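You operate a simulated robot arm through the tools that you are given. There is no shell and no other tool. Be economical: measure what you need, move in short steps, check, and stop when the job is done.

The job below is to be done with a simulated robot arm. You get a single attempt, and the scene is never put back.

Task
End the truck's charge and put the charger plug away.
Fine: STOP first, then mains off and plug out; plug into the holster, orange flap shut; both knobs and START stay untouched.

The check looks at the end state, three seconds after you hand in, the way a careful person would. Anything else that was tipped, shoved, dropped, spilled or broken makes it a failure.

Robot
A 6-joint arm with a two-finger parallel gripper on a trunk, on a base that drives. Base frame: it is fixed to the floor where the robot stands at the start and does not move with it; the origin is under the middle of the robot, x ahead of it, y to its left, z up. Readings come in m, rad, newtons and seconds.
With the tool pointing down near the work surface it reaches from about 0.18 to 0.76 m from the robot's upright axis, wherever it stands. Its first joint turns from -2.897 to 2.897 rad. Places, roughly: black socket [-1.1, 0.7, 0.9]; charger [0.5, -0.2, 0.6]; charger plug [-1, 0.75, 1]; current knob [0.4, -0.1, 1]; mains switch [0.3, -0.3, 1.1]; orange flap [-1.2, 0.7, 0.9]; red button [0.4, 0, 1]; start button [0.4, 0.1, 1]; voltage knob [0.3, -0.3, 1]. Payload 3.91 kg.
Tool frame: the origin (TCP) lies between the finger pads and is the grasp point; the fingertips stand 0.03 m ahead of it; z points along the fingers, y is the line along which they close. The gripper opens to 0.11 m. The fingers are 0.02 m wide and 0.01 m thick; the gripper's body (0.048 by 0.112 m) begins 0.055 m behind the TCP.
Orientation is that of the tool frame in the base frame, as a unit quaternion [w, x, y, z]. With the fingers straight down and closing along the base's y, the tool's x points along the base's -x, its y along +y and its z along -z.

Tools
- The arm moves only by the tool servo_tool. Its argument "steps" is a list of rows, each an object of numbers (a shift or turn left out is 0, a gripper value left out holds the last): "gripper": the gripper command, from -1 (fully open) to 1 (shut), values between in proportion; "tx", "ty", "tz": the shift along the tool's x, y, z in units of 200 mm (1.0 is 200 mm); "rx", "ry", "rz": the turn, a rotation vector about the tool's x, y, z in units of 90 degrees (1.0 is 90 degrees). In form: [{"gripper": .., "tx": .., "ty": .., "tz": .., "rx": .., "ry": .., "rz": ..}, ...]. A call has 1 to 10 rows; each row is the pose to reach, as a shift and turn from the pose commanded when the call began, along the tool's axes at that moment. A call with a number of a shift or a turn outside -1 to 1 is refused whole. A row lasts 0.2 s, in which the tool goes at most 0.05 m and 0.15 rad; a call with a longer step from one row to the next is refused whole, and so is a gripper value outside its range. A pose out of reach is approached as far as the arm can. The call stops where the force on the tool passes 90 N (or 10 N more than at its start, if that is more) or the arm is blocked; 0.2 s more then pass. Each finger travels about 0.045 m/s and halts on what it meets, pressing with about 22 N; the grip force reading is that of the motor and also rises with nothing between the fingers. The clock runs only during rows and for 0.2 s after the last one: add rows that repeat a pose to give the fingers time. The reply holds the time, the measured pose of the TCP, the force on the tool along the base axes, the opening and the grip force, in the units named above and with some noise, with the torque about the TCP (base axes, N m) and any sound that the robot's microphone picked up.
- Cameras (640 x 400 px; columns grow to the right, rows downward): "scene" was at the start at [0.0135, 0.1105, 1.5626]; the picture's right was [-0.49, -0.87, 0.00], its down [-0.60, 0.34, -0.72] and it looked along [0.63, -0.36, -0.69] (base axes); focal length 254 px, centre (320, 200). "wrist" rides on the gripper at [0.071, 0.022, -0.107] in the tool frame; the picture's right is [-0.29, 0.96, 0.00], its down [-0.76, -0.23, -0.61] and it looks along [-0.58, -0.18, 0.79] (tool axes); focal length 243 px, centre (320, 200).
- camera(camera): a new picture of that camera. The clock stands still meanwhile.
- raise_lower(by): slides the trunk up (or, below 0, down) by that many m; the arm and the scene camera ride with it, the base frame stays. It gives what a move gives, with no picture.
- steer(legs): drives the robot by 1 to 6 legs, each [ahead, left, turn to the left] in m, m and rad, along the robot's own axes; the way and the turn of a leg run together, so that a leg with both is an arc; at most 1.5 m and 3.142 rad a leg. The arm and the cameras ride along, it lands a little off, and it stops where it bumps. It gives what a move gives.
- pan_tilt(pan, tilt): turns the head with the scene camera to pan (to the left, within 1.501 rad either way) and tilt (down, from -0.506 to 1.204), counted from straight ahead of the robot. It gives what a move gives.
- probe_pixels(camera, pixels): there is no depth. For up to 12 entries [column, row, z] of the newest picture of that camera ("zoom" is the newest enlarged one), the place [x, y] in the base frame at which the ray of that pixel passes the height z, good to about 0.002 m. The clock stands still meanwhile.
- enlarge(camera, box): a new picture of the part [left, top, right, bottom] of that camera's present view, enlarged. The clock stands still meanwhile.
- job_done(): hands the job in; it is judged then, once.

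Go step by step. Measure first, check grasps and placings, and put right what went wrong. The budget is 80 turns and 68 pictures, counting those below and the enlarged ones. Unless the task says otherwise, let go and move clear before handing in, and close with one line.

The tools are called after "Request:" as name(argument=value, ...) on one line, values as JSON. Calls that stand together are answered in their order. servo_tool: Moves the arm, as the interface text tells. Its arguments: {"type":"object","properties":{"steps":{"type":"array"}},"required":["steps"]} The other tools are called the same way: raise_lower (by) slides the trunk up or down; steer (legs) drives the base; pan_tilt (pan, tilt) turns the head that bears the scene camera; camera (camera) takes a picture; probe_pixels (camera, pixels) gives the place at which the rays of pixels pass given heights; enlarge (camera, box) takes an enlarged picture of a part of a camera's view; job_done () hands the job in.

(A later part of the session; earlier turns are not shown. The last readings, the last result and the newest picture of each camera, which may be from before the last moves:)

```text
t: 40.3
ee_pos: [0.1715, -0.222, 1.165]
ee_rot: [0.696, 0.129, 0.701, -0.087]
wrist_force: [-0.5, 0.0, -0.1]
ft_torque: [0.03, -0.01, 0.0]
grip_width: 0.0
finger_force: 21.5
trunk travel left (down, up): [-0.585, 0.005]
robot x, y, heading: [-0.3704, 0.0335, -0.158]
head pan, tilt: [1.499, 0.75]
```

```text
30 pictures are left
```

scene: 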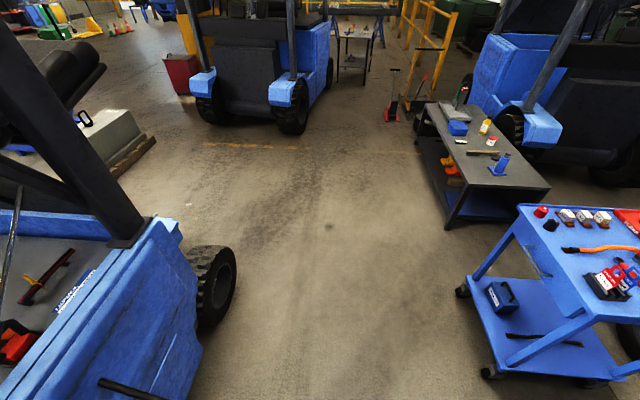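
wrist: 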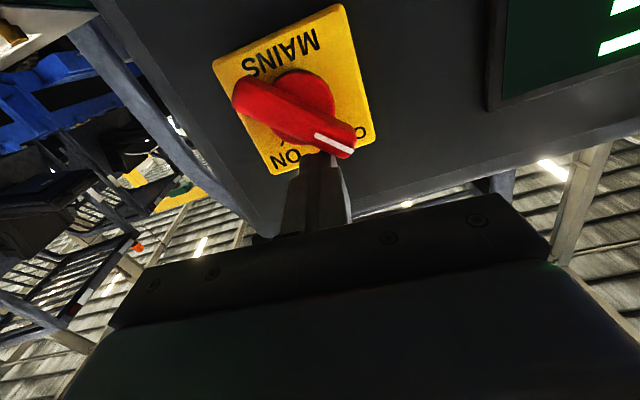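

The turning circle is clear of the cart. I'll turn left 1.3 rad and look toward the truck's charging port.

Request:
steer(legs=[[0, 0, 1.3]])

Request:
pan_tilt(pan=1.2, tilt=0.7)

Request:
camera(camera="scene")

```text
t: 43.9
ee_pos: [0.0125, 0.4911, 1.1651]
ee_rot: [0.605, -0.323, 0.635, 0.354]
wrist_force: [0.4, -0.1, -0.6]
ft_torque: [-0.01, 0.01, -0.01]
grip_width: 0.0
finger_force: 21.7
trunk travel left (down, up): [-0.585, 0.005]
robot x, y, heading: [-0.3748, 0.0327, 1.151]
head pan, tilt: [1.499, 0.75]
```

```text
t: 44.7
ee_pos: [0.0126, 0.4906, 1.1643]
ee_rot: [0.605, -0.323, 0.636, 0.355]
wrist_force: [-0.8, 0.1, 0.4]
ft_torque: [-0.01, 0.03, 0.02]
grip_width: 0.0
finger_force: 22.0
trunk travel left (down, up): [-0.585, 0.005]
robot x, y, heading: [-0.3733, 0.0308, 1.154]
head pan, tilt: [1.201, 0.7]
```

```text
29 pictures are left
```

scene: 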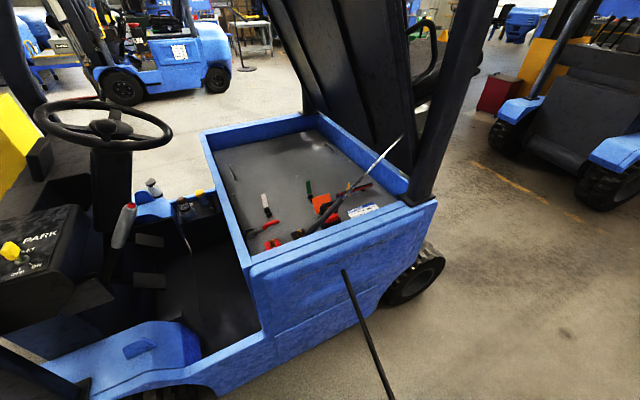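

The truck's rear tray holds the port; plug and orange flap are near (325,210). Enlarging.

Request:
enlarge(camera="scene", box=[220, 125, 420, 250])

Request:
probe_pixels(camera="scene", pixels=[[325, 210, 0.9], [325, 210, 1.0], [345, 270, 0.9], [345, 270, 0.8], [252, 262, 0.95], [435, 200, 0.95], [203, 132, 0.95], [322, 115, 0.95], [150, 395, 0.0], [400, 300, 0.0]])

```text
3.20 times, centred on (320, 188) of scene
```

zoom: 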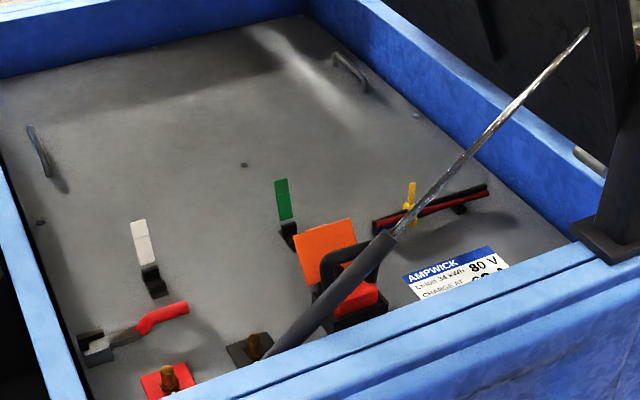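

```text
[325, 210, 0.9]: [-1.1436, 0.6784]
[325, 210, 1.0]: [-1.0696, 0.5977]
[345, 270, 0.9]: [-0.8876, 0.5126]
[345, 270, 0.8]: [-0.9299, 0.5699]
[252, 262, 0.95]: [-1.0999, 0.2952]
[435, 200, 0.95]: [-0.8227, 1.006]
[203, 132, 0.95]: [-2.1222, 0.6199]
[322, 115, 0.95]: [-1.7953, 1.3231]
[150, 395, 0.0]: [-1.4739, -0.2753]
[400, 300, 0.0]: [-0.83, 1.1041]
```

The red plug with the black handle sits in the socket in front of the raised orange flap, near (-1.1,0.68). Before I drive over, I'll fold the tool back to pointing down and high.

Request:
servo_tool(steps=[{"gripper": 1, "tx": -0.06, "tz": -0.09, "ry": 0.095}, {"tx": -0.12, "tz": -0.18, "ry": 0.19}, {"tx": -0.18, "tz": -0.27, "ry": 0.285}, {"tx": -0.24, "tz": -0.36, "ry": 0.38}, {"tx": -0.3, "tz": -0.45, "ry": 0.475}, {"tx": -0.36, "tz": -0.54, "ry": 0.57}, {"tx": -0.42, "tz": -0.63, "ry": 0.665}, {"tx": -0.48, "tz": -0.72, "ry": 0.76}, {"tx": -0.54, "tz": -0.81, "ry": 0.855}, {"tx": -0.6, "tz": -0.9, "ry": 0.95}])

Request:
steer(legs=[[0, 0, 1.6]])

Request:
pan_tilt(pan=0.0, tilt=0.7)

Request:
camera(camera="scene")

```text
t: 46.9
ee_pos: [-0.0771, 0.3378, 1.2881]
ee_rot: [0.012, -0.477, 0.878, 0.039]
wrist_force: [0.2, 0.9, 0.0]
ft_torque: [-0.03, -0.01, 0.03]
grip_width: 0.0
finger_force: 22.6
trunk travel left (down, up): [-0.585, 0.005]
robot x, y, heading: [-0.3736, 0.0321, 1.151]
head pan, tilt: [1.201, 0.7]
```

```text
t: 51.2
ee_pos: [-0.6805, 0.3276, 1.2863]
ee_rot: [0.019, 0.958, -0.282, -0.038]
wrist_force: [0.4, 0.3, 0.7]
ft_torque: [0.03, 0.03, -0.01]
grip_width: 0.0002
finger_force: 22.0
trunk travel left (down, up): [-0.585, 0.005]
robot x, y, heading: [-0.376, 0.0335, 2.724]
head pan, tilt: [1.201, 0.7]
```

```text
t: 52.6
ee_pos: [-0.6794, 0.3265, 1.2879]
ee_rot: [0.02, 0.959, -0.281, -0.038]
wrist_force: [-1.2, 0.3, -0.5]
ft_torque: [0.0, 0.01, 0.02]
grip_width: 0.0003
finger_force: 22.2
trunk travel left (down, up): [-0.585, 0.005]
robot x, y, heading: [-0.3724, 0.0345, 2.72]
head pan, tilt: [0.0, 0.7]
```

```text
27 pictures are left
```

scene: 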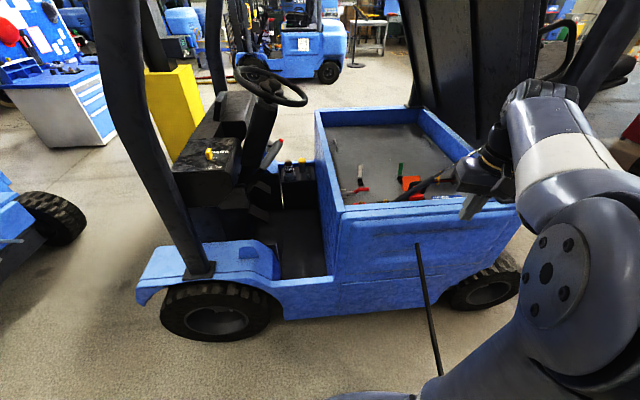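

I'm facing the truck side; the plug is about 0.9 m ahead and 0.3 m to the right. I'll strafe right and move ahead, then look.

Request:
steer(legs=[[0, -0.2, 0.04], [0.25, 0, 0]])

Request:
camera(camera="wrist")

Request:
enlarge(camera="scene", box=[240, 140, 560, 340])

```text
t: 55.6
ee_pos: [-0.8438, 0.5898, 1.2869]
ee_rot: [0.021, 0.964, -0.263, -0.038]
wrist_force: [0.0, -0.4, 0.0]
ft_torque: [-0.02, 0.0, 0.05]
grip_width: 0.0001
finger_force: 21.7
trunk travel left (down, up): [-0.585, 0.005]
robot x, y, heading: [-0.5258, 0.303, 2.764]
head pan, tilt: [0.0, 0.7]
```

```text
26 pictures are left
```

wrist: 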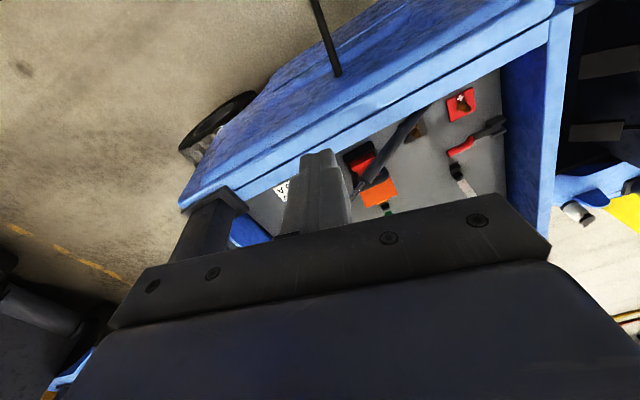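

```text
2.00 times, centred on (400, 240) of scene
```

zoom: 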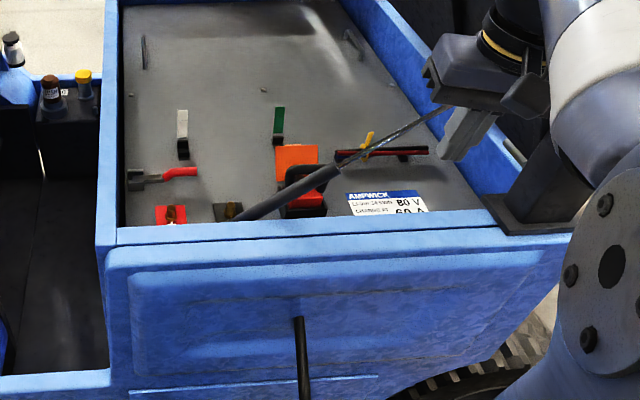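

A strut crosses over the plug in both views. I'll triangulate plug, strut and flap from the two views.

Request:
probe_pixels(camera="wrist", pixels=[[362, 165, 0.9], [362, 165, 0.95], [355, 155, 0.95], [352, 198, 1.0], [352, 198, 1.1], [410, 125, 1.0], [380, 193, 0.9], [463, 104, 0.9], [336, 75, 0.8]])

Request:
probe_pixels(camera="zoom", pixels=[[305, 200, 0.9], [305, 200, 0.95], [300, 178, 0.95], [335, 170, 1.0], [335, 170, 1.1], [260, 210, 1.0], [297, 155, 0.9], [171, 214, 0.9], [298, 318, 0.8], [440, 110, 1.1], [440, 110, 1.2]])

Request:
enlarge(camera="wrist", box=[310, 80, 470, 230])

```text
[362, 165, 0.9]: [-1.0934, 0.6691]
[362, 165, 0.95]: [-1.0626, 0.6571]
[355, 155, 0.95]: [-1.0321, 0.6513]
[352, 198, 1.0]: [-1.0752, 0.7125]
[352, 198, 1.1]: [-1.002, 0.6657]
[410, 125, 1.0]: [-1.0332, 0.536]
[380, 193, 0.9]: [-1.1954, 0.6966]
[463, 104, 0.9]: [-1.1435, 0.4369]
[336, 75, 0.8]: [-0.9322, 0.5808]
```

```text
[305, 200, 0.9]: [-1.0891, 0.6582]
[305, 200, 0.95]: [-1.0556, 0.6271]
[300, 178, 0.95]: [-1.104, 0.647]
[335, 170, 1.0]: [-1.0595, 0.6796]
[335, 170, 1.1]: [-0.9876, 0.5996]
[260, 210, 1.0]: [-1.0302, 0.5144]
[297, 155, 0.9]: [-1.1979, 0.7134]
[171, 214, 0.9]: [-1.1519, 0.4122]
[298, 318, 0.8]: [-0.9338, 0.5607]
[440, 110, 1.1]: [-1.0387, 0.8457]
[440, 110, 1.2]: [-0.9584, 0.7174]
```

```text
2.67 times, centred on (390, 155) of wrist
```

zoom: 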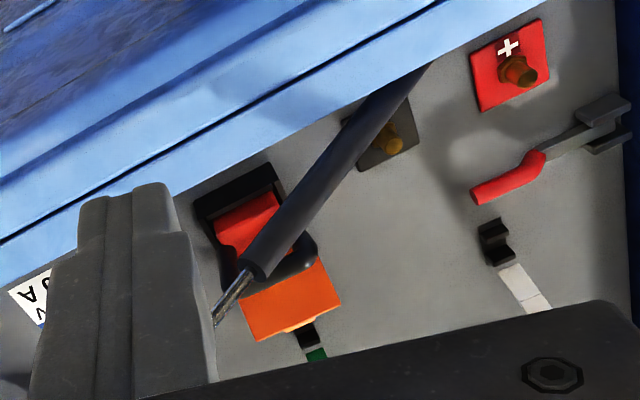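

I'll pin down the strut's geometry with matching points (dark/silver joint) and the plug handle.

Request:
probe_pixels(camera="wrist", pixels=[[365.7, 181, 0.95], [365.7, 181, 1.0], [365.7, 181, 1.05], [425, 108, 0.95], [425, 108, 1.0]])

Request:
camera(camera="scene")

Request:
probe_pixels(camera="scene", pixels=[[407.5, 225, 0.95], [407.5, 225, 1.0], [407.5, 225, 1.05], [360, 248, 0.95], [360, 248, 1.0], [459, 195, 1.1], [459, 195, 1.15]])

```text
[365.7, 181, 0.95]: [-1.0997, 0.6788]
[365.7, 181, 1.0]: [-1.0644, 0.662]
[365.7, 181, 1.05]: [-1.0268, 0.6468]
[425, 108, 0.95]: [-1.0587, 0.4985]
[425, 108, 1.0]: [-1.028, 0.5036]
```

```text
23 pictures are left
```

scene: 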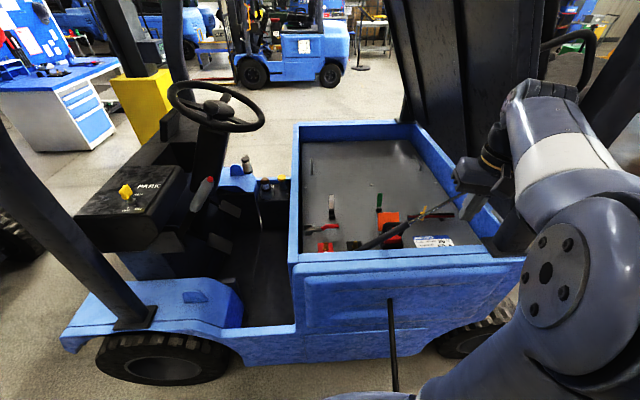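

```text
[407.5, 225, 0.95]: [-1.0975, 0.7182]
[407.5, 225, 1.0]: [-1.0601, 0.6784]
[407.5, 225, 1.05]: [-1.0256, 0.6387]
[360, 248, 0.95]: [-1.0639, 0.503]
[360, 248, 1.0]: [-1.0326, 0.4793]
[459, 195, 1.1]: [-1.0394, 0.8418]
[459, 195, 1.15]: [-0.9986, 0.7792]
```

The strut passes about 6.6 cm to the robot side of the plug at z≈1.03. The wrist camera would foul it, so I'll turn the tool 180° about its axis, putting the camera on the far side.

Request:
servo_tool(steps=[{"gripper": 1, "rz": 0.095}, {"rz": 0.19}, {"rz": 0.285}, {"rz": 0.38}, {"rz": 0.475}, {"rz": 0.57}, {"rz": 0.665}, {"rz": 0.76}, {"rz": 0.855}, {"rz": 0.95}])

Request:
servo_tool(steps=[{"rz": 0.095}, {"rz": 0.19}, {"rz": 0.285}, {"rz": 0.38}, {"rz": 0.475}, {"rz": 0.57}, {"rz": 0.665}, {"rz": 0.76}, {"rz": 0.855}, {"rz": 0.95}])

```text
t: 57.8
ee_pos: [-0.8423, 0.5906, 1.2871]
ee_rot: [-0.041, -0.528, 0.848, 0.014]
wrist_force: [-0.7, 0.7, -0.4]
ft_torque: [-0.01, 0.0, 0.01]
grip_width: 0.0
finger_force: 21.7
trunk travel left (down, up): [-0.585, 0.005]
robot x, y, heading: [-0.5249, 0.3112, 2.765]
head pan, tilt: [0.0, 0.7]
```

```text
t: 60.0
ee_pos: [-0.8443, 0.5905, 1.2868]
ee_rot: [-0.039, 0.187, 0.981, -0.017]
wrist_force: [-0.6, 0.7, -0.3]
ft_torque: [0.0, 0.05, 0.0]
grip_width: 0.0
finger_force: 22.7
trunk travel left (down, up): [-0.585, 0.005]
robot x, y, heading: [-0.5268, 0.3071, 2.764]
head pan, tilt: [0.0, 0.7]
```

Tool now faces with x straight away from the robot. I'll drive ahead 8 cm and move the hand above the plug at a safe height for a close look.

Request:
steer(legs=[[0.08, 0, 0]])

Request:
servo_tool(steps=[{"gripper": 1, "tx": 0.2}, {"gripper": 0, "tx": 0.4}, {"gripper": -0.3, "tx": 0.6}, {"gripper": -0.6, "tx": 0.8, "tz": 0.05}, {"tx": 0.95, "tz": 0.15}, {"tx": 0.95, "tz": 0.25, "ty": 0.0}, {"tx": 0.95, "tz": 0.25, "ty": 0.0}])

Request:
camera(camera="wrist")

```text
t: 61.0
ee_pos: [-0.9181, 0.6193, 1.2867]
ee_rot: [-0.039, 0.186, 0.982, -0.018]
wrist_force: [0.3, 0.4, 0.2]
ft_torque: [0.0, 0.03, 0.0]
grip_width: 0.0
finger_force: 22.2
trunk travel left (down, up): [-0.585, 0.005]
robot x, y, heading: [-0.5965, 0.3353, 2.764]
head pan, tilt: [0.0, 0.7]
```

```text
t: 62.6
ee_pos: [-1.0965, 0.6889, 1.2495]
ee_rot: [-0.038, 0.186, 0.982, -0.017]
wrist_force: [-0.2, -1.2, -0.7]
ft_torque: [-0.01, 0.0, -0.01]
grip_width: 0.088
finger_force: 0.0
trunk travel left (down, up): [-0.585, 0.005]
robot x, y, heading: [-0.597, 0.3361, 2.764]
head pan, tilt: [0.0, 0.7]
```

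```text
22 pictures are left
```

wrist: 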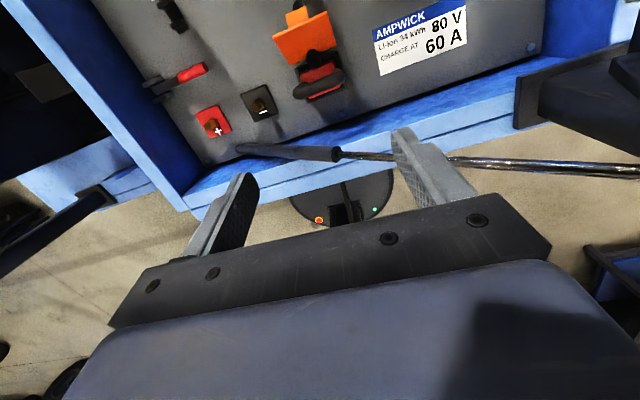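

Excellent view: flap (303,38), plug with black handle (318,75). Zooming in.

Request:
enlarge(camera="wrist", box=[240, 0, 400, 110])

Request:
probe_pixels(camera="wrist", pixels=[[318, 82, 0.9], [318, 82, 0.95], [298, 90, 0.95], [341, 76, 0.95], [320, 72, 0.88], [302, 38, 0.9], [302, 38, 0.92], [293, 15, 0.85]])

```text
3.64 times, centred on (320, 55) of wrist
```

zoom: 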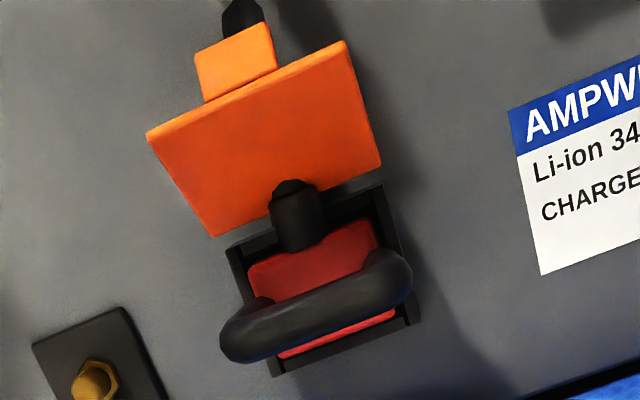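

```text
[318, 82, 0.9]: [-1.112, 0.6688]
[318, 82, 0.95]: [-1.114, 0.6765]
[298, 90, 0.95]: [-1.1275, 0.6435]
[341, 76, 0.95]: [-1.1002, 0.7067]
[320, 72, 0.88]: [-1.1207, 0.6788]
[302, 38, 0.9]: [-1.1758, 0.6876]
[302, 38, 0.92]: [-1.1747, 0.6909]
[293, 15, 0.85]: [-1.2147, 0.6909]
```

The handle is a horizontal bar along the wall direction, centred about (-1.113,0.674,0.927). I'll turn the tool −90° so the fingers close across it.

Request:
servo_tool(steps=[{"gripper": -0.1, "rz": -0.095}, {"rz": -0.19}, {"rz": -0.285}, {"rz": -0.38}, {"rz": -0.475}, {"rz": -0.57}, {"rz": -0.665}, {"rz": -0.76}, {"rz": -0.855}, {"rz": -0.95}])

Request:
servo_tool(steps=[{"rz": -0.01, "rx": 0.07}, {"rz": -0.02, "rx": 0.14}, {"rz": -0.03, "rx": 0.217}, {"rz": -0.03, "rx": 0.217}])

Request:
camera(camera="wrist")

```text
t: 64.8
ee_pos: [-1.0958, 0.6889, 1.2506]
ee_rot: [-0.04, -0.531, 0.847, 0.014]
wrist_force: [0.9, -1.1, -0.1]
ft_torque: [0.02, -0.01, 0.0]
grip_width: 0.0606
finger_force: 0.1
trunk travel left (down, up): [-0.585, 0.005]
robot x, y, heading: [-0.6004, 0.3364, 2.764]
head pan, tilt: [0.0, 0.7]
```

```text
t: 65.8
ee_pos: [-1.0844, 0.6799, 1.2339]
ee_rot: [0.051, -0.549, 0.825, -0.128]
wrist_force: [-0.3, -0.1, -0.3]
ft_torque: [-0.02, 0.0, -0.05]
grip_width: 0.0605
finger_force: 0.0
out of reach, approached as far as the arm can: row 3, 4
trunk travel left (down, up): [-0.585, 0.005]
robot x, y, heading: [-0.5982, 0.3342, 2.76]
head pan, tilt: [0.0, 0.7]
```

```text
20 pictures are left
```

wrist: 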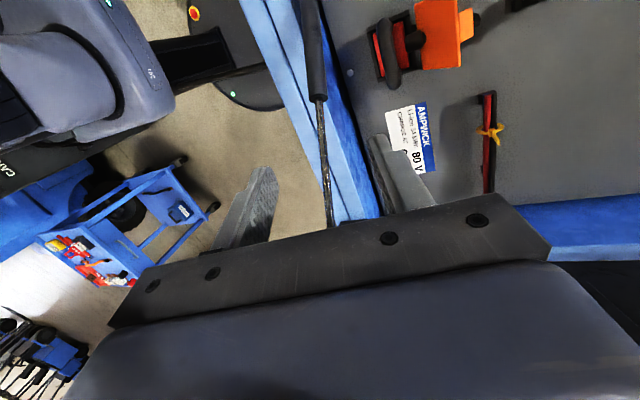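

The tool leans about 16° away from the strut, as wanted. I'll shift to a staging point above and beyond the handle and descend part way.

Request:
servo_tool(steps=[{"ty": 0.13}, {"ty": 0.26}, {"ty": 0.39}, {"ty": 0.522}, {"ty": 0.522, "tz": 0.17}, {"ty": 0.522, "tz": 0.34}, {"ty": 0.522, "tz": 0.5}, {"ty": 0.522, "tz": 0.67}, {"ty": 0.522, "tz": 0.67}])

Request:
camera(camera="wrist")

Request:
camera(camera="scene")

```text
t: 67.8
ee_pos: [-1.1475, 0.6963, 1.0761]
ee_rot: [0.05, -0.549, 0.824, -0.13]
wrist_force: [-0.4, -0.1, -0.4]
ft_torque: [0.0, 0.04, -0.01]
grip_width: 0.0604
finger_force: 0.1
out of reach, approached as far as the arm can: row 1, 2, 3, 4, 5, 6
trunk travel left (down, up): [-0.585, 0.005]
robot x, y, heading: [-0.6003, 0.3394, 2.76]
head pan, tilt: [0.0, 0.7]
```

```text
19 pictures are left
```

wrist: 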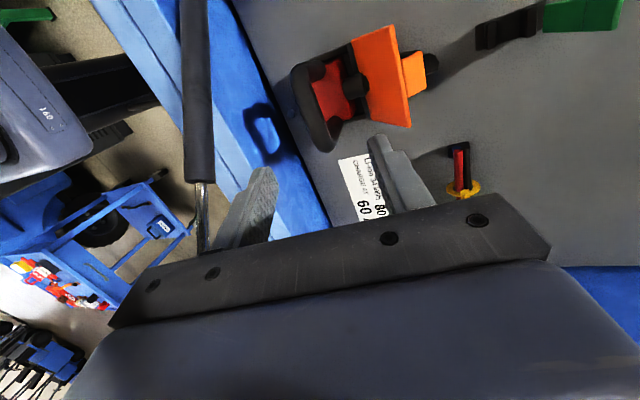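

```text
18 pictures are left
```

scene: 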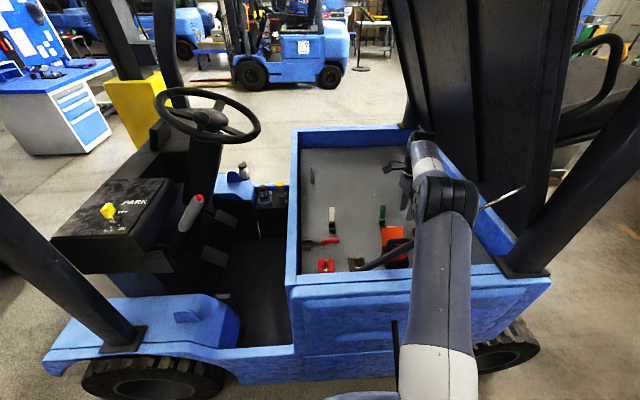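

Staged at the planned point. I'll check the handle's position in this view: its bar centre is about (308,108).

Request:
probe_pixels(camera="wrist", pixels=[[308, 108, 0.91], [308, 108, 0.93], [308, 108, 0.95], [298, 70, 0.93], [325, 148, 0.93], [360, 85, 0.92]])

Request:
enlarge(camera="wrist", box=[240, 10, 460, 190])

```text
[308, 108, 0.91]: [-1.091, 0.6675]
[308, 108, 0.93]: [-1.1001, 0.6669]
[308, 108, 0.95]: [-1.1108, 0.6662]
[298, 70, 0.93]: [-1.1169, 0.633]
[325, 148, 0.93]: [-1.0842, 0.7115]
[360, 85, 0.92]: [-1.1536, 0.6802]
```

```text
2.22 times, centred on (350, 100) of wrist
```

zoom: 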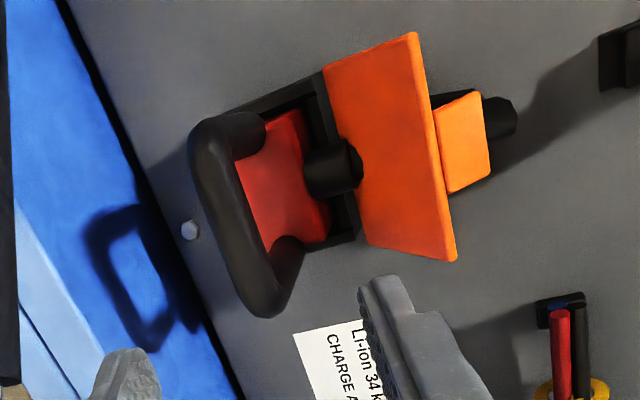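

Bar centre refined to (-1.112,0.672,0.952). Descending along the tool axis and closing on it.

Request:
servo_tool(steps=[{"gripper": 0.16, "tz": 0.1, "ty": -0.01}, {"tz": 0.22, "ty": -0.02}, {"tz": 0.34, "ty": -0.033}, {"tz": 0.45, "ty": -0.033}, {"tz": 0.57, "ty": -0.033}, {"tz": 0.671, "ty": -0.033}, {"tz": 0.671, "ty": -0.033}, {"gripper": 1, "tz": 0.671, "ty": -0.033}, {"tz": 0.671, "ty": -0.033}, {"tz": 0.671, "ty": -0.033}])

Request:
camera(camera="wrist")

```text
t: 70.0
ee_pos: [-1.1125, 0.6711, 0.9503]
ee_rot: [0.051, -0.548, 0.825, -0.13]
wrist_force: [1.9, -1.4, 0.6]
ft_torque: [-0.27, 0.12, 0.45]
grip_width: 0.0189
finger_force: 22.1
trunk travel left (down, up): [-0.585, 0.005]
robot x, y, heading: [-0.5996, 0.3397, 2.761]
head pan, tilt: [0.0, 0.7]
```

```text
16 pictures are left
```

wrist: 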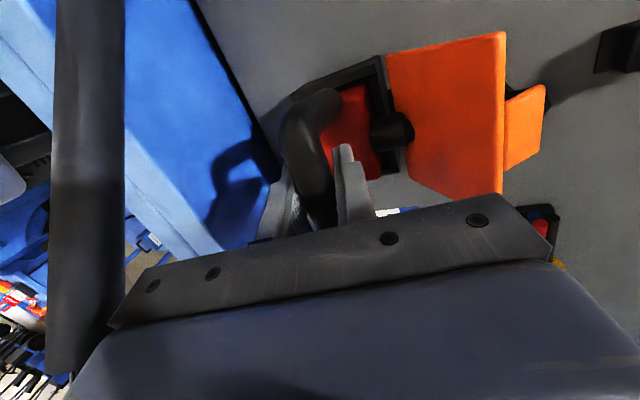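

Gripped (18.9 mm, balanced). I'll pull straight up slowly.

Request:
servo_tool(steps=[{"tx": 0.003, "ty": -0.014, "tz": -0.05}, {"tx": 0.006, "ty": -0.028, "tz": -0.1}, {"tx": 0.009, "ty": -0.042, "tz": -0.15}, {"tx": 0.012, "ty": -0.055, "tz": -0.2}, {"tx": 0.018, "ty": -0.083, "tz": -0.3}, {"tx": 0.024, "ty": -0.11, "tz": -0.4}, {"tx": 0.03, "ty": -0.139, "tz": -0.5}, {"tx": 0.036, "ty": -0.166, "tz": -0.6}])

Request:
camera(camera="wrist")

```text
t: 71.8
ee_pos: [-1.1125, 0.6713, 1.0764]
ee_rot: [0.049, -0.548, 0.825, -0.129]
wrist_force: [0.2, -0.9, -5.5]
ft_torque: [-0.01, -0.02, -0.02]
grip_width: 0.0185
finger_force: 21.6
trunk travel left (down, up): [-0.585, 0.005]
robot x, y, heading: [-0.6013, 0.3328, 2.758]
head pan, tilt: [0.0, 0.7]
```

```text
15 pictures are left
```

wrist: 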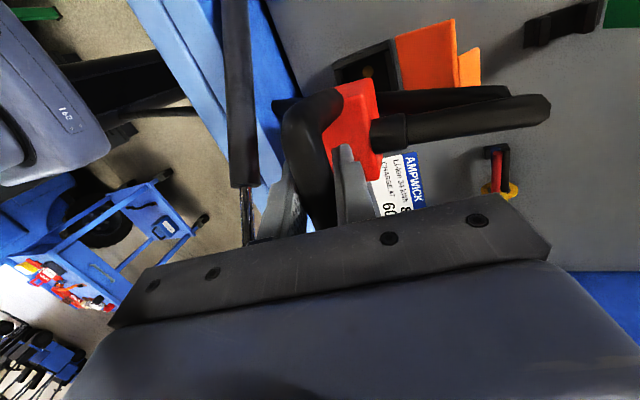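

The plug is out (weight 5.5 N, cable trailing). I'll lift straight up to clear the strut before coming back over it.

Request:
servo_tool(steps=[{"tx": 0.006, "ty": -0.03, "tz": -0.11}, {"tx": 0.012, "ty": -0.06, "tz": -0.22}, {"tx": 0.018, "ty": -0.09, "tz": -0.33}, {"tx": 0.025, "ty": -0.12, "tz": -0.44}, {"tx": 0.032, "ty": -0.15, "tz": -0.55}, {"tx": 0.039, "ty": -0.187, "tz": -0.675}, {"tx": 0.039, "ty": -0.187, "tz": -0.675}])

Request:
camera(camera="scene")

```text
t: 73.4
ee_pos: [-1.1137, 0.6714, 1.2143]
ee_rot: [0.05, -0.548, 0.825, -0.128]
wrist_force: [-0.4, 0.6, -5.1]
ft_torque: [-0.01, 0.02, -0.01]
grip_width: 0.0186
finger_force: 22.0
trunk travel left (down, up): [-0.585, 0.005]
robot x, y, heading: [-0.6024, 0.3372, 2.765]
head pan, tilt: [0.0, 0.7]
```

```text
14 pictures are left
```

scene: 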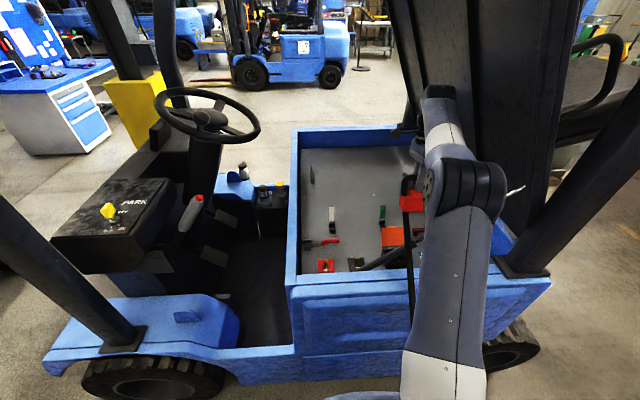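

The plug is clear above the strut. I'll back straight away from the truck, then pull the arm in.

Request:
steer(legs=[[-0.36, 0, 0]])

Request:
servo_tool(steps=[{"ty": -0.15, "tz": 0.04}, {"ty": -0.3, "tz": 0.08}, {"ty": -0.45, "tz": 0.12}, {"ty": -0.6, "tz": 0.16}, {"ty": -0.75, "tz": 0.2}, {"ty": -0.867, "tz": 0.24}, {"ty": -0.867, "tz": 0.24}])

Request:
steer(legs=[[0, 0, -3.06]])

Request:
camera(camera="scene")

```text
t: 75.8
ee_pos: [-0.7694, 0.5365, 1.215]
ee_rot: [0.051, -0.546, 0.826, -0.129]
wrist_force: [0.4, -0.8, -4.7]
ft_torque: [0.02, 0.02, -0.02]
grip_width: 0.0187
finger_force: 21.7
trunk travel left (down, up): [-0.585, 0.005]
robot x, y, heading: [-0.257, 0.2031, 2.76]
head pan, tilt: [0.0, 0.7]
```

```text
t: 77.4
ee_pos: [-0.6025, 0.4643, 1.2137]
ee_rot: [0.05, -0.548, 0.825, -0.128]
wrist_force: [-0.8, -0.3, -5.0]
ft_torque: [0.02, 0.0, 0.0]
grip_width: 0.0186
finger_force: 22.1
trunk travel left (down, up): [-0.585, 0.005]
robot x, y, heading: [-0.258, 0.2001, 2.763]
head pan, tilt: [0.0, 0.7]
```

```text
t: 85.0
ee_pos: [0.1111, -0.0359, 1.2148]
ee_rot: [-0.126, 0.803, 0.58, -0.055]
wrist_force: [-0.7, 0.7, -4.8]
ft_torque: [0.01, -0.01, 0.0]
grip_width: 0.0186
finger_force: 22.2
trunk travel left (down, up): [-0.585, 0.005]
robot x, y, heading: [-0.257, 0.2007, -0.303]
head pan, tilt: [0.0, 0.7]
```

```text
13 pictures are left
```

scene: 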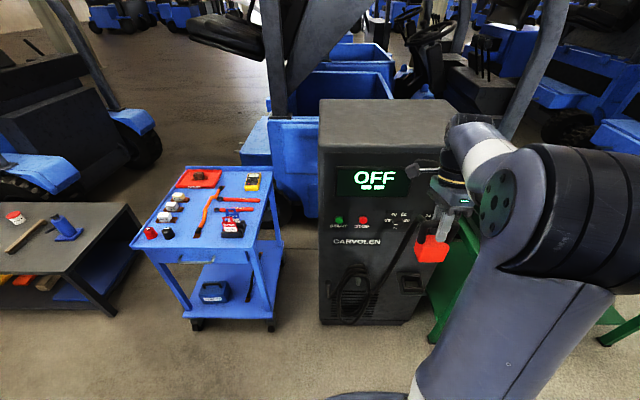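

Plug safely in hand facing the charger; holster is at (410,283). Enlarging it.

Request:
enlarge(camera="scene", box=[370, 200, 466, 320])

Request:
probe_pixels(camera="scene", pixels=[[411, 283, 0.65], [411, 283, 0.7], [411, 283, 0.75], [399, 275, 0.7], [424, 275, 0.7], [399, 292, 0.7], [424, 292, 0.7]])

```text
3.33 times, centred on (418, 260) of scene
```

zoom: 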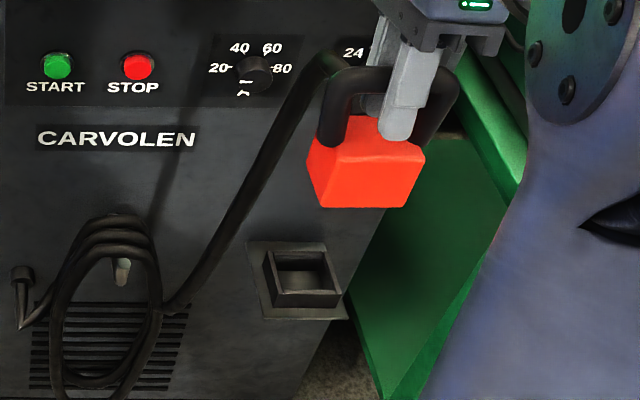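

```text
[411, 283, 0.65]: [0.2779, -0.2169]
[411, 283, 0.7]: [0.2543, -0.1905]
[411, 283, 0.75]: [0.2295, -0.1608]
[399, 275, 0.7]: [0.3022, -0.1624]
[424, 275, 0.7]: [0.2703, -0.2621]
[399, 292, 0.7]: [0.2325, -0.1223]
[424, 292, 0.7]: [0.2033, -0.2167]
```

The holster looks like a cup opening upward from the panel. I'll probe its rim corners to fix height and centre.

Request:
probe_pixels(camera="scene", pixels=[[404.5, 287.6, 0.55], [404.5, 287.6, 0.6], [400.9, 275, 0.55], [400.9, 275, 0.6], [419.5, 275.6, 0.55], [419.5, 275.6, 0.6], [424, 287, 0.55], [424, 287, 0.6], [405, 292, 0.5], [424, 292, 0.5], [428, 260, 1.1], [438, 232, 1.2]])

```text
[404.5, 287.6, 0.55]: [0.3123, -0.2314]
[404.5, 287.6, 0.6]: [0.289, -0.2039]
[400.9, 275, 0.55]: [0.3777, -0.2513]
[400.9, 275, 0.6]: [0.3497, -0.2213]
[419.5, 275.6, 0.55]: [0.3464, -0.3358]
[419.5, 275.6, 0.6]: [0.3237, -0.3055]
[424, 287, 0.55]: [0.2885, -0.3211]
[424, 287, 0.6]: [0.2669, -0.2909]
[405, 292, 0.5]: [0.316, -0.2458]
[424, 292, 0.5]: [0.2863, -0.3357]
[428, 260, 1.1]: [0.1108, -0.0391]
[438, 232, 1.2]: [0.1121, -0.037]
```

Two issues: the tool currently leans toward the charger, and the cable stub faces the panel. I'll rotate the plug 180° about the vertical, here in free space, so both face the robot.

Request:
servo_tool(steps=[{"rx": 0.0055, "ry": -0.0253, "rz": -0.0914}, {"rx": 0.011, "ry": -0.0505, "rz": -0.183}, {"rx": 0.0165, "ry": -0.076, "rz": -0.274}, {"rx": 0.022, "ry": -0.101, "rz": -0.366}, {"rx": 0.0275, "ry": -0.126, "rz": -0.457}, {"rx": 0.033, "ry": -0.152, "rz": -0.548}, {"rx": 0.0386, "ry": -0.177, "rz": -0.64}, {"rx": 0.044, "ry": -0.202, "rz": -0.731}, {"rx": 0.0496, "ry": -0.227, "rz": -0.823}, {"rx": 0.055, "ry": -0.253, "rz": -0.914}])

Request:
servo_tool(steps=[{"rx": 0.0055, "ry": -0.0253, "rz": -0.0914}, {"rx": 0.011, "ry": -0.0505, "rz": -0.183}, {"rx": 0.0165, "ry": -0.076, "rz": -0.274}, {"rx": 0.022, "ry": -0.101, "rz": -0.366}, {"rx": 0.0275, "ry": -0.126, "rz": -0.457}, {"rx": 0.033, "ry": -0.152, "rz": -0.548}, {"rx": 0.0386, "ry": -0.177, "rz": -0.64}, {"rx": 0.044, "ry": -0.202, "rz": -0.731}, {"rx": 0.0496, "ry": -0.227, "rz": -0.823}, {"rx": 0.055, "ry": -0.253, "rz": -0.914}])

```text
t: 87.2
ee_pos: [0.1125, -0.0356, 1.2141]
ee_rot: [-0.056, 0.196, 0.971, -0.126]
wrist_force: [1.2, 0.3, -5.0]
ft_torque: [0.01, 0.01, -0.02]
grip_width: 0.0185
finger_force: 21.8
trunk travel left (down, up): [-0.585, 0.005]
robot x, y, heading: [-0.2546, 0.2016, -0.306]
head pan, tilt: [0.0, 0.7]
```

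```text
t: 89.4
ee_pos: [0.112, -0.0365, 1.2146]
ee_rot: [0.046, -0.515, 0.846, -0.129]
wrist_force: [-0.2, 0.5, -5.3]
ft_torque: [-0.05, 0.02, 0.02]
grip_width: 0.0184
finger_force: 22.2
trunk travel left (down, up): [-0.585, 0.005]
robot x, y, heading: [-0.2534, 0.2005, -0.303]
head pan, tilt: [0.0, 0.7]
```

Flip done: tool now leans toward the robot. I'll true the yaw, strafe right to the holster's line, lower the trunk, then look from the side.

Request:
servo_tool(steps=[{"rx": 0.0034, "ry": -0.0155, "rz": -0.056}, {"rx": 0.0067, "ry": -0.031, "rz": -0.112}, {"rx": 0.0067, "ry": -0.031, "rz": -0.112}])

Request:
steer(legs=[[0, -0.169, 0]])

Request:
raise_lower(by=-0.42)

Request:
steer(legs=[[0.11, 0, 0]])

Request:
camera(camera="wrist")

```text
t: 90.2
ee_pos: [0.1118, -0.0359, 1.2138]
ee_rot: [0.057, -0.59, 0.796, -0.125]
wrist_force: [0.3, -0.1, -5.1]
ft_torque: [0.02, -0.01, -0.01]
grip_width: 0.0184
finger_force: 21.9
trunk travel left (down, up): [-0.585, 0.005]
robot x, y, heading: [-0.2559, 0.2042, -0.296]
head pan, tilt: [0.0, 0.7]
```

```text
t: 91.6
ee_pos: [0.0614, -0.1999, 1.2132]
ee_rot: [0.056, -0.591, 0.795, -0.125]
wrist_force: [-0.9, 0.3, -3.6]
ft_torque: [0.02, -0.03, -0.03]
grip_width: 0.0186
finger_force: 22.1
trunk travel left (down, up): [-0.585, 0.005]
robot x, y, heading: [-0.3058, 0.035, -0.3]
head pan, tilt: [0.0, 0.7]
```

```text
refused: -0.42 is not a number from -0.4 to 0.4
```

```text
t: 92.8
ee_pos: [0.1685, -0.2311, 1.2136]
ee_rot: [0.056, -0.59, 0.796, -0.124]
wrist_force: [0.4, 0.1, -4.2]
ft_torque: [0.01, 0.0, 0.0]
grip_width: 0.0187
finger_force: 21.8
trunk travel left (down, up): [-0.585, 0.005]
robot x, y, heading: [-0.2059, 0.0039, -0.299]
head pan, tilt: [0.0, 0.7]
```

```text
11 pictures are left
```

wrist: 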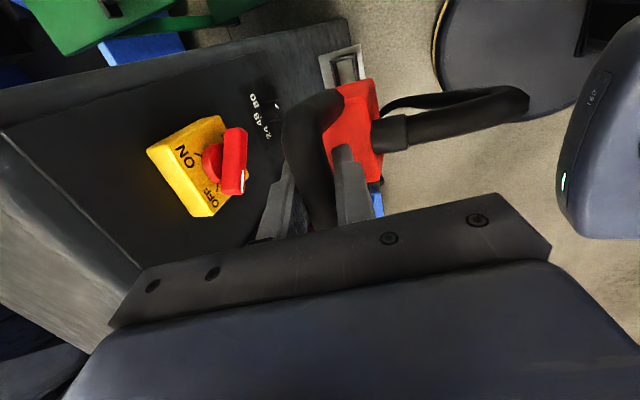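

The lowering was refused (max 0.4), but everything is still clear. Lowering 0.40 now and looking from the side.

Request:
raise_lower(by=-0.4)

Request:
camera(camera="wrist")

```text
t: 96.7
ee_pos: [0.1689, -0.2302, 0.8124]
ee_rot: [0.056, -0.591, 0.795, -0.125]
wrist_force: [0.1, -0.2, -4.7]
ft_torque: [-0.01, 0.04, 0.04]
grip_width: 0.0187
finger_force: 21.9
trunk travel left (down, up): [-0.185, 0.405]
robot x, y, heading: [-0.2028, 0.0067, -0.294]
head pan, tilt: [0.0, 0.7]
```

```text
10 pictures are left
```

wrist: 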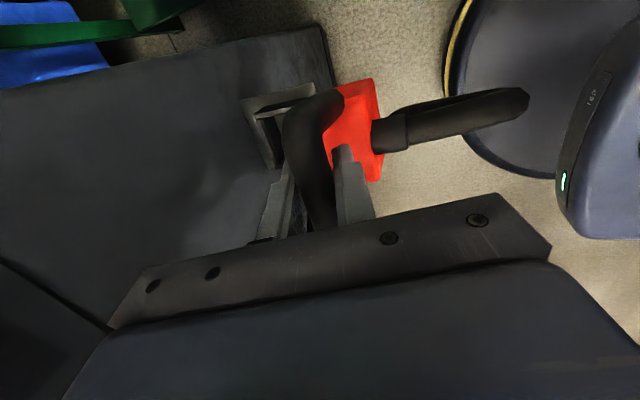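

Holster is visible at (275,125) just beyond the handle. Enlarging.

Request:
enlarge(camera="wrist", box=[220, 70, 400, 190])

```text
3.33 times, centred on (310, 130) of wrist
```

zoom: 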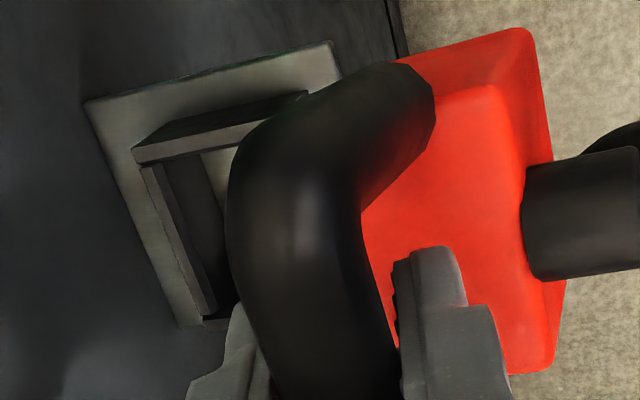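

The edges run along outward/left directions, so the holster is a horizontal flange with a raised square collar, open upward. I'll probe its corners to fix height and centre.

Request:
probe_pixels(camera="wrist", pixels=[[254.4, 115, 0.5], [254.4, 115, 0.55], [254.4, 115, 0.6], [275.5, 164.5, 0.5], [275.5, 164.5, 0.55], [275.5, 164.5, 0.6], [305.5, 97.9, 0.5], [305.5, 97.9, 0.55], [305.5, 97.9, 0.6], [239.5, 101.5, 0.55], [268, 167.5, 0.55]])

```text
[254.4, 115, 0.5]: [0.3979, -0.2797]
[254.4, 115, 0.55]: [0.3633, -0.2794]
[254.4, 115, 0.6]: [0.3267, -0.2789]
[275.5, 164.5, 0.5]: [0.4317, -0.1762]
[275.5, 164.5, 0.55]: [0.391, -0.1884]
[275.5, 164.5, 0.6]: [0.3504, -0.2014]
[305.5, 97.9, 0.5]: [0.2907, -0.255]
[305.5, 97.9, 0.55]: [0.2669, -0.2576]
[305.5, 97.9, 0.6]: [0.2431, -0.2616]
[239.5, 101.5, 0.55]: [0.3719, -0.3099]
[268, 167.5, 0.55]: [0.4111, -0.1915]
```

Collar top is at z≈0.62, centred near (0.297,-0.241). I'll move the plug level to above it (bottom about 7 cm above the rim) and check.

Request:
servo_tool(steps=[{"tx": -0.027, "ty": -0.12, "tz": 0.032}, {"tx": -0.054, "ty": -0.24, "tz": 0.064}, {"tx": -0.082, "ty": -0.36, "tz": 0.095}, {"tx": -0.109, "ty": -0.49, "tz": 0.127}, {"tx": -0.136, "ty": -0.6075, "tz": 0.159}, {"tx": -0.136, "ty": -0.6075, "tz": 0.159}])

Request:
enlarge(camera="wrist", box=[230, 40, 410, 190])

Request:
enlarge(camera="scene", box=[320, 150, 520, 350])

```text
t: 98.1
ee_pos: [0.2974, -0.2421, 0.8128]
ee_rot: [0.056, -0.591, 0.795, -0.125]
wrist_force: [1.0, 0.4, -4.6]
ft_torque: [-0.01, -0.01, 0.0]
grip_width: 0.0184
finger_force: 21.6
trunk travel left (down, up): [-0.185, 0.405]
robot x, y, heading: [-0.1997, 0.0079, -0.294]
head pan, tilt: [0.0, 0.7]
```

```text
2.67 times, centred on (320, 115) of wrist
```

zoom: 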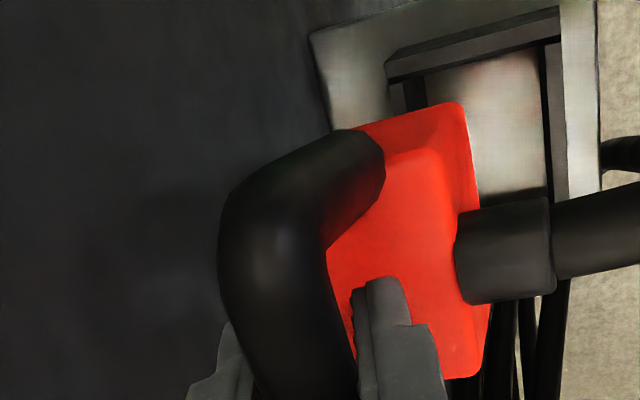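

```text
2.00 times, centred on (420, 250) of scene
```

zoom: 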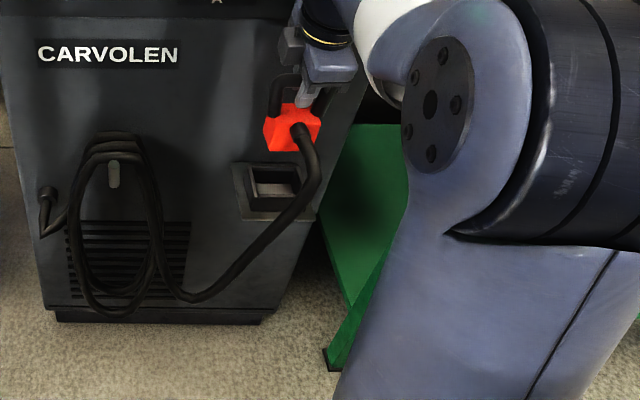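

The view is ambiguous about the flange's tilt, and the charger's outline looks shifted. I'll probe the floor corners and flange corners before inserting.

Request:
probe_pixels(camera="zoom", pixels=[[55, 320, 0.0], [262, 322, 0.0], [55, 320, 0.05], [262, 322, 0.05], [233, 163, 0.55], [233, 163, 0.62], [243, 220, 0.5], [243, 220, 0.55], [243, 220, 0.62], [315, 218, 0.55], [250, 172, 0.6], [255, 208, 0.6]])

Request:
probe_pixels(camera="wrist", pixels=[[317, 52, 0.55], [317, 52, 0.5], [317, 52, 0.6], [345, 60, 0.6], [407, 45, 0.6], [345, 60, 0.55], [407, 45, 0.55], [424, 40, 0.55], [424, 40, 0.5], [422, 108, 0.55]])

```text
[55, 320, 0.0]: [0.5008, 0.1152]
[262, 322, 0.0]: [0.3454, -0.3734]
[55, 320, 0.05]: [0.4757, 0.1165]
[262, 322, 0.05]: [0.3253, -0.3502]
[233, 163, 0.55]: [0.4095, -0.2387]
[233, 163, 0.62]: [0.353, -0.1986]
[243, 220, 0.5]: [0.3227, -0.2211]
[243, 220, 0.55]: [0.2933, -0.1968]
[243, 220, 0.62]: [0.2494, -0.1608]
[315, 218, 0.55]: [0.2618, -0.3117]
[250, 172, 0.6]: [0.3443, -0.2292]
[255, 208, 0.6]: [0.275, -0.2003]
```

```text
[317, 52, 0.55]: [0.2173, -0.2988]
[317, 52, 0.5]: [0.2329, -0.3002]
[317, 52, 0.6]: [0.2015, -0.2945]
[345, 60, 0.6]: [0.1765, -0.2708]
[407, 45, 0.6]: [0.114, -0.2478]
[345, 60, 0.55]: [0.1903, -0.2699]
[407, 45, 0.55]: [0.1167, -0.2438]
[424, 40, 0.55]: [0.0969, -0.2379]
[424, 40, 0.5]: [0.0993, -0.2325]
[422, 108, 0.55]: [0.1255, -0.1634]
```

The charger hasn't moved, and edge directions confirm a horizontal flange. The collar centre is about 17 mm further out than I had, so I'll shift outward and lower to just above the rim.

Request:
servo_tool(steps=[{"ty": 0.04, "tz": -0.011}, {"ty": 0.082, "tz": -0.0225}, {"tx": -0.005, "ty": 0.106, "tz": 0.066}, {"tx": -0.01, "ty": 0.13, "tz": 0.155}, {"tx": -0.016, "ty": 0.155, "tz": 0.2425}, {"tx": -0.016, "ty": 0.155, "tz": 0.2425}])

Request:
camera(camera="wrist")

```text
t: 99.5
ee_pos: [0.2801, -0.2362, 0.7601]
ee_rot: [0.056, -0.591, 0.795, -0.126]
wrist_force: [0.7, -0.6, -6.1]
ft_torque: [-0.01, 0.0, -0.01]
grip_width: 0.0182
finger_force: 22.0
trunk travel left (down, up): [-0.185, 0.405]
robot x, y, heading: [-0.2024, 0.0026, -0.3]
head pan, tilt: [0.0, 0.7]
```

```text
6 pictures are left
```

wrist: 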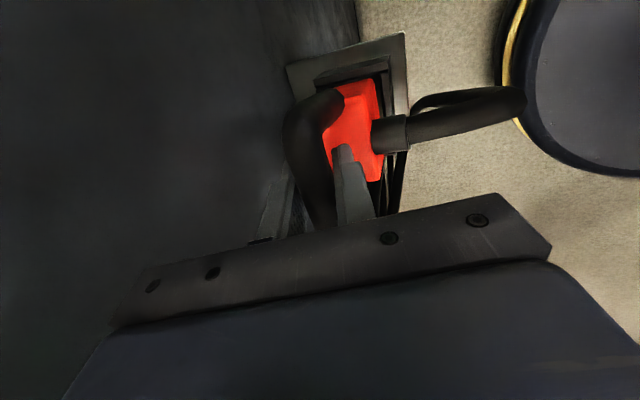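

The plug sits right over the collar (predicted offset about 2 mm). Lowering slowly, watching the force.

Request:
servo_tool(steps=[{"ty": 0.02, "tx": -0.002, "tz": 0.03}, {"ty": 0.03, "tx": -0.005, "tz": 0.067}, {"ty": 0.04, "tx": -0.007, "tz": 0.106}, {"ty": 0.05, "tx": -0.01, "tz": 0.144}, {"ty": 0.05, "tx": -0.01, "tz": 0.144}])

```text
t: 100.7
ee_pos: [0.2782, -0.2365, 0.7295]
ee_rot: [0.058, -0.591, 0.794, -0.127]
wrist_force: [3.4, -1.7, 28.1]
ft_torque: [0.22, 0.38, 0.01]
grip_width: 0.0186
finger_force: 21.9
trunk travel left (down, up): [-0.185, 0.405]
robot x, y, heading: [-0.1993, 0.0045, -0.301]
head pan, tilt: [0.0, 0.7]
```

Contact at TCP z=0.7295 (28 N up). I'll look closely to tell rim from seat.

Request:
enlarge(camera="wrist", box=[270, 20, 430, 200])

```text
2.22 times, centred on (350, 110) of wrist
```

zoom: 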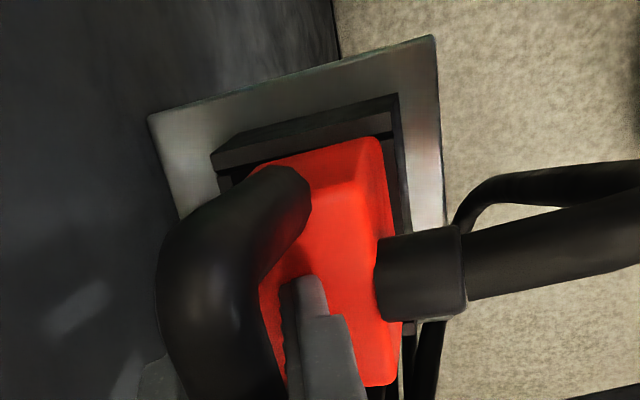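

The contact is nearly centred (small torque) at the flange's own height, which suggests it's seated. I'll verify by easing the load and nudging sideways: collar walls should resist.

Request:
servo_tool(steps=[{"tx": 0.0, "ty": -0.003, "tz": -0.01}, {"tx": -0.02, "ty": -0.003, "tz": -0.01}, {"tx": -0.04, "ty": -0.003, "tz": -0.01}])

Request:
servo_tool(steps=[{"tx": 0.02}, {"tx": 0.04}, {"tx": 0.06}, {"tx": 0.08}])

```text
t: 101.5
ee_pos: [0.2782, -0.228, 0.7308]
ee_rot: [0.057, -0.591, 0.795, -0.125]
wrist_force: [-3.0, -10.4, 24.0]
ft_torque: [0.01, 0.63, 0.22]
grip_width: 0.0187
finger_force: 22.4
trunk travel left (down, up): [-0.185, 0.405]
robot x, y, heading: [-0.2008, 0.0032, -0.3]
head pan, tilt: [0.0, 0.7]
```

```text
t: 102.5
ee_pos: [0.2752, -0.2434, 0.7294]
ee_rot: [0.056, -0.591, 0.795, -0.124]
wrist_force: [1.3, 6.3, 9.9]
ft_torque: [0.11, 0.09, -0.06]
grip_width: 0.0187
finger_force: 22.3
trunk travel left (down, up): [-0.185, 0.405]
robot x, y, heading: [-0.2018, -0.003, -0.3]
head pan, tilt: [0.0, 0.7]
```

It slides freely ±8 mm, so it's resting on a rim, with the load on the outer side. I'll recentre laterally and slide it inward under light down-pressure, looking for the drop.

Request:
servo_tool(steps=[{"tx": -0.02}, {"tx": -0.04, "ty": -0.014, "tz": 0.004}, {"tx": -0.04, "ty": -0.029, "tz": 0.012}, {"tx": -0.04, "ty": -0.043, "tz": 0.016}, {"tx": -0.04, "ty": -0.055, "tz": 0.022}, {"tx": -0.04, "ty": -0.055, "tz": 0.022}])

```text
t: 103.9
ee_pos: [0.2883, -0.2386, 0.7295]
ee_rot: [0.058, -0.591, 0.795, -0.126]
wrist_force: [-3.0, 3.1, 12.9]
ft_torque: [-0.27, 0.48, -0.15]
grip_width: 0.0188
finger_force: 22.1
trunk travel left (down, up): [-0.185, 0.405]
robot x, y, heading: [-0.2019, 0.0057, -0.296]
head pan, tilt: [0.0, 0.7]
```

Contact is now at the outward-right corner (from the torque), so the plug must go further in and a bit left. Continuing the search.

Request:
servo_tool(steps=[{"tx": -0.015, "ty": -0.014, "tz": 0.006}, {"tx": -0.03, "ty": -0.028, "tz": 0.013}, {"tx": -0.03, "ty": -0.042, "tz": 0.018}, {"tx": -0.03, "ty": -0.053, "tz": 0.023}, {"tx": -0.03, "ty": -0.053, "tz": 0.023}])

```text
t: 105.1
ee_pos: [0.3016, -0.2364, 0.7256]
ee_rot: [0.057, -0.591, 0.795, -0.124]
wrist_force: [-0.2, 0.6, -3.6]
ft_torque: [-0.01, -0.02, -0.01]
grip_width: 0.0183
finger_force: 22.3
trunk travel left (down, up): [-0.185, 0.405]
robot x, y, heading: [-0.2026, 0.0041, -0.301]
head pan, tilt: [0.0, 0.7]
```

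It lost contact and dropped: the plug is over the opening (n≈0.358). Lowering further.

Request:
servo_tool(steps=[{"tx": -0.002, "ty": 0.01, "tz": 0.036}, {"tx": -0.004, "ty": 0.02, "tz": 0.072}, {"tx": -0.006, "ty": 0.03, "tz": 0.108}, {"tx": -0.009, "ty": 0.04, "tz": 0.144}, {"tx": -0.009, "ty": 0.04, "tz": 0.144}])

```text
t: 106.3
ee_pos: [0.3013, -0.2376, 0.7027]
ee_rot: [0.059, -0.59, 0.794, -0.131]
wrist_force: [-6.8, -0.8, 48.8]
ft_torque: [0.69, -0.14, -0.46]
grip_width: 0.0189
finger_force: 22.1
trunk travel left (down, up): [-0.185, 0.405]
robot x, y, heading: [-0.2015, 0.0023, -0.296]
head pan, tilt: [0.0, 0.7]
```

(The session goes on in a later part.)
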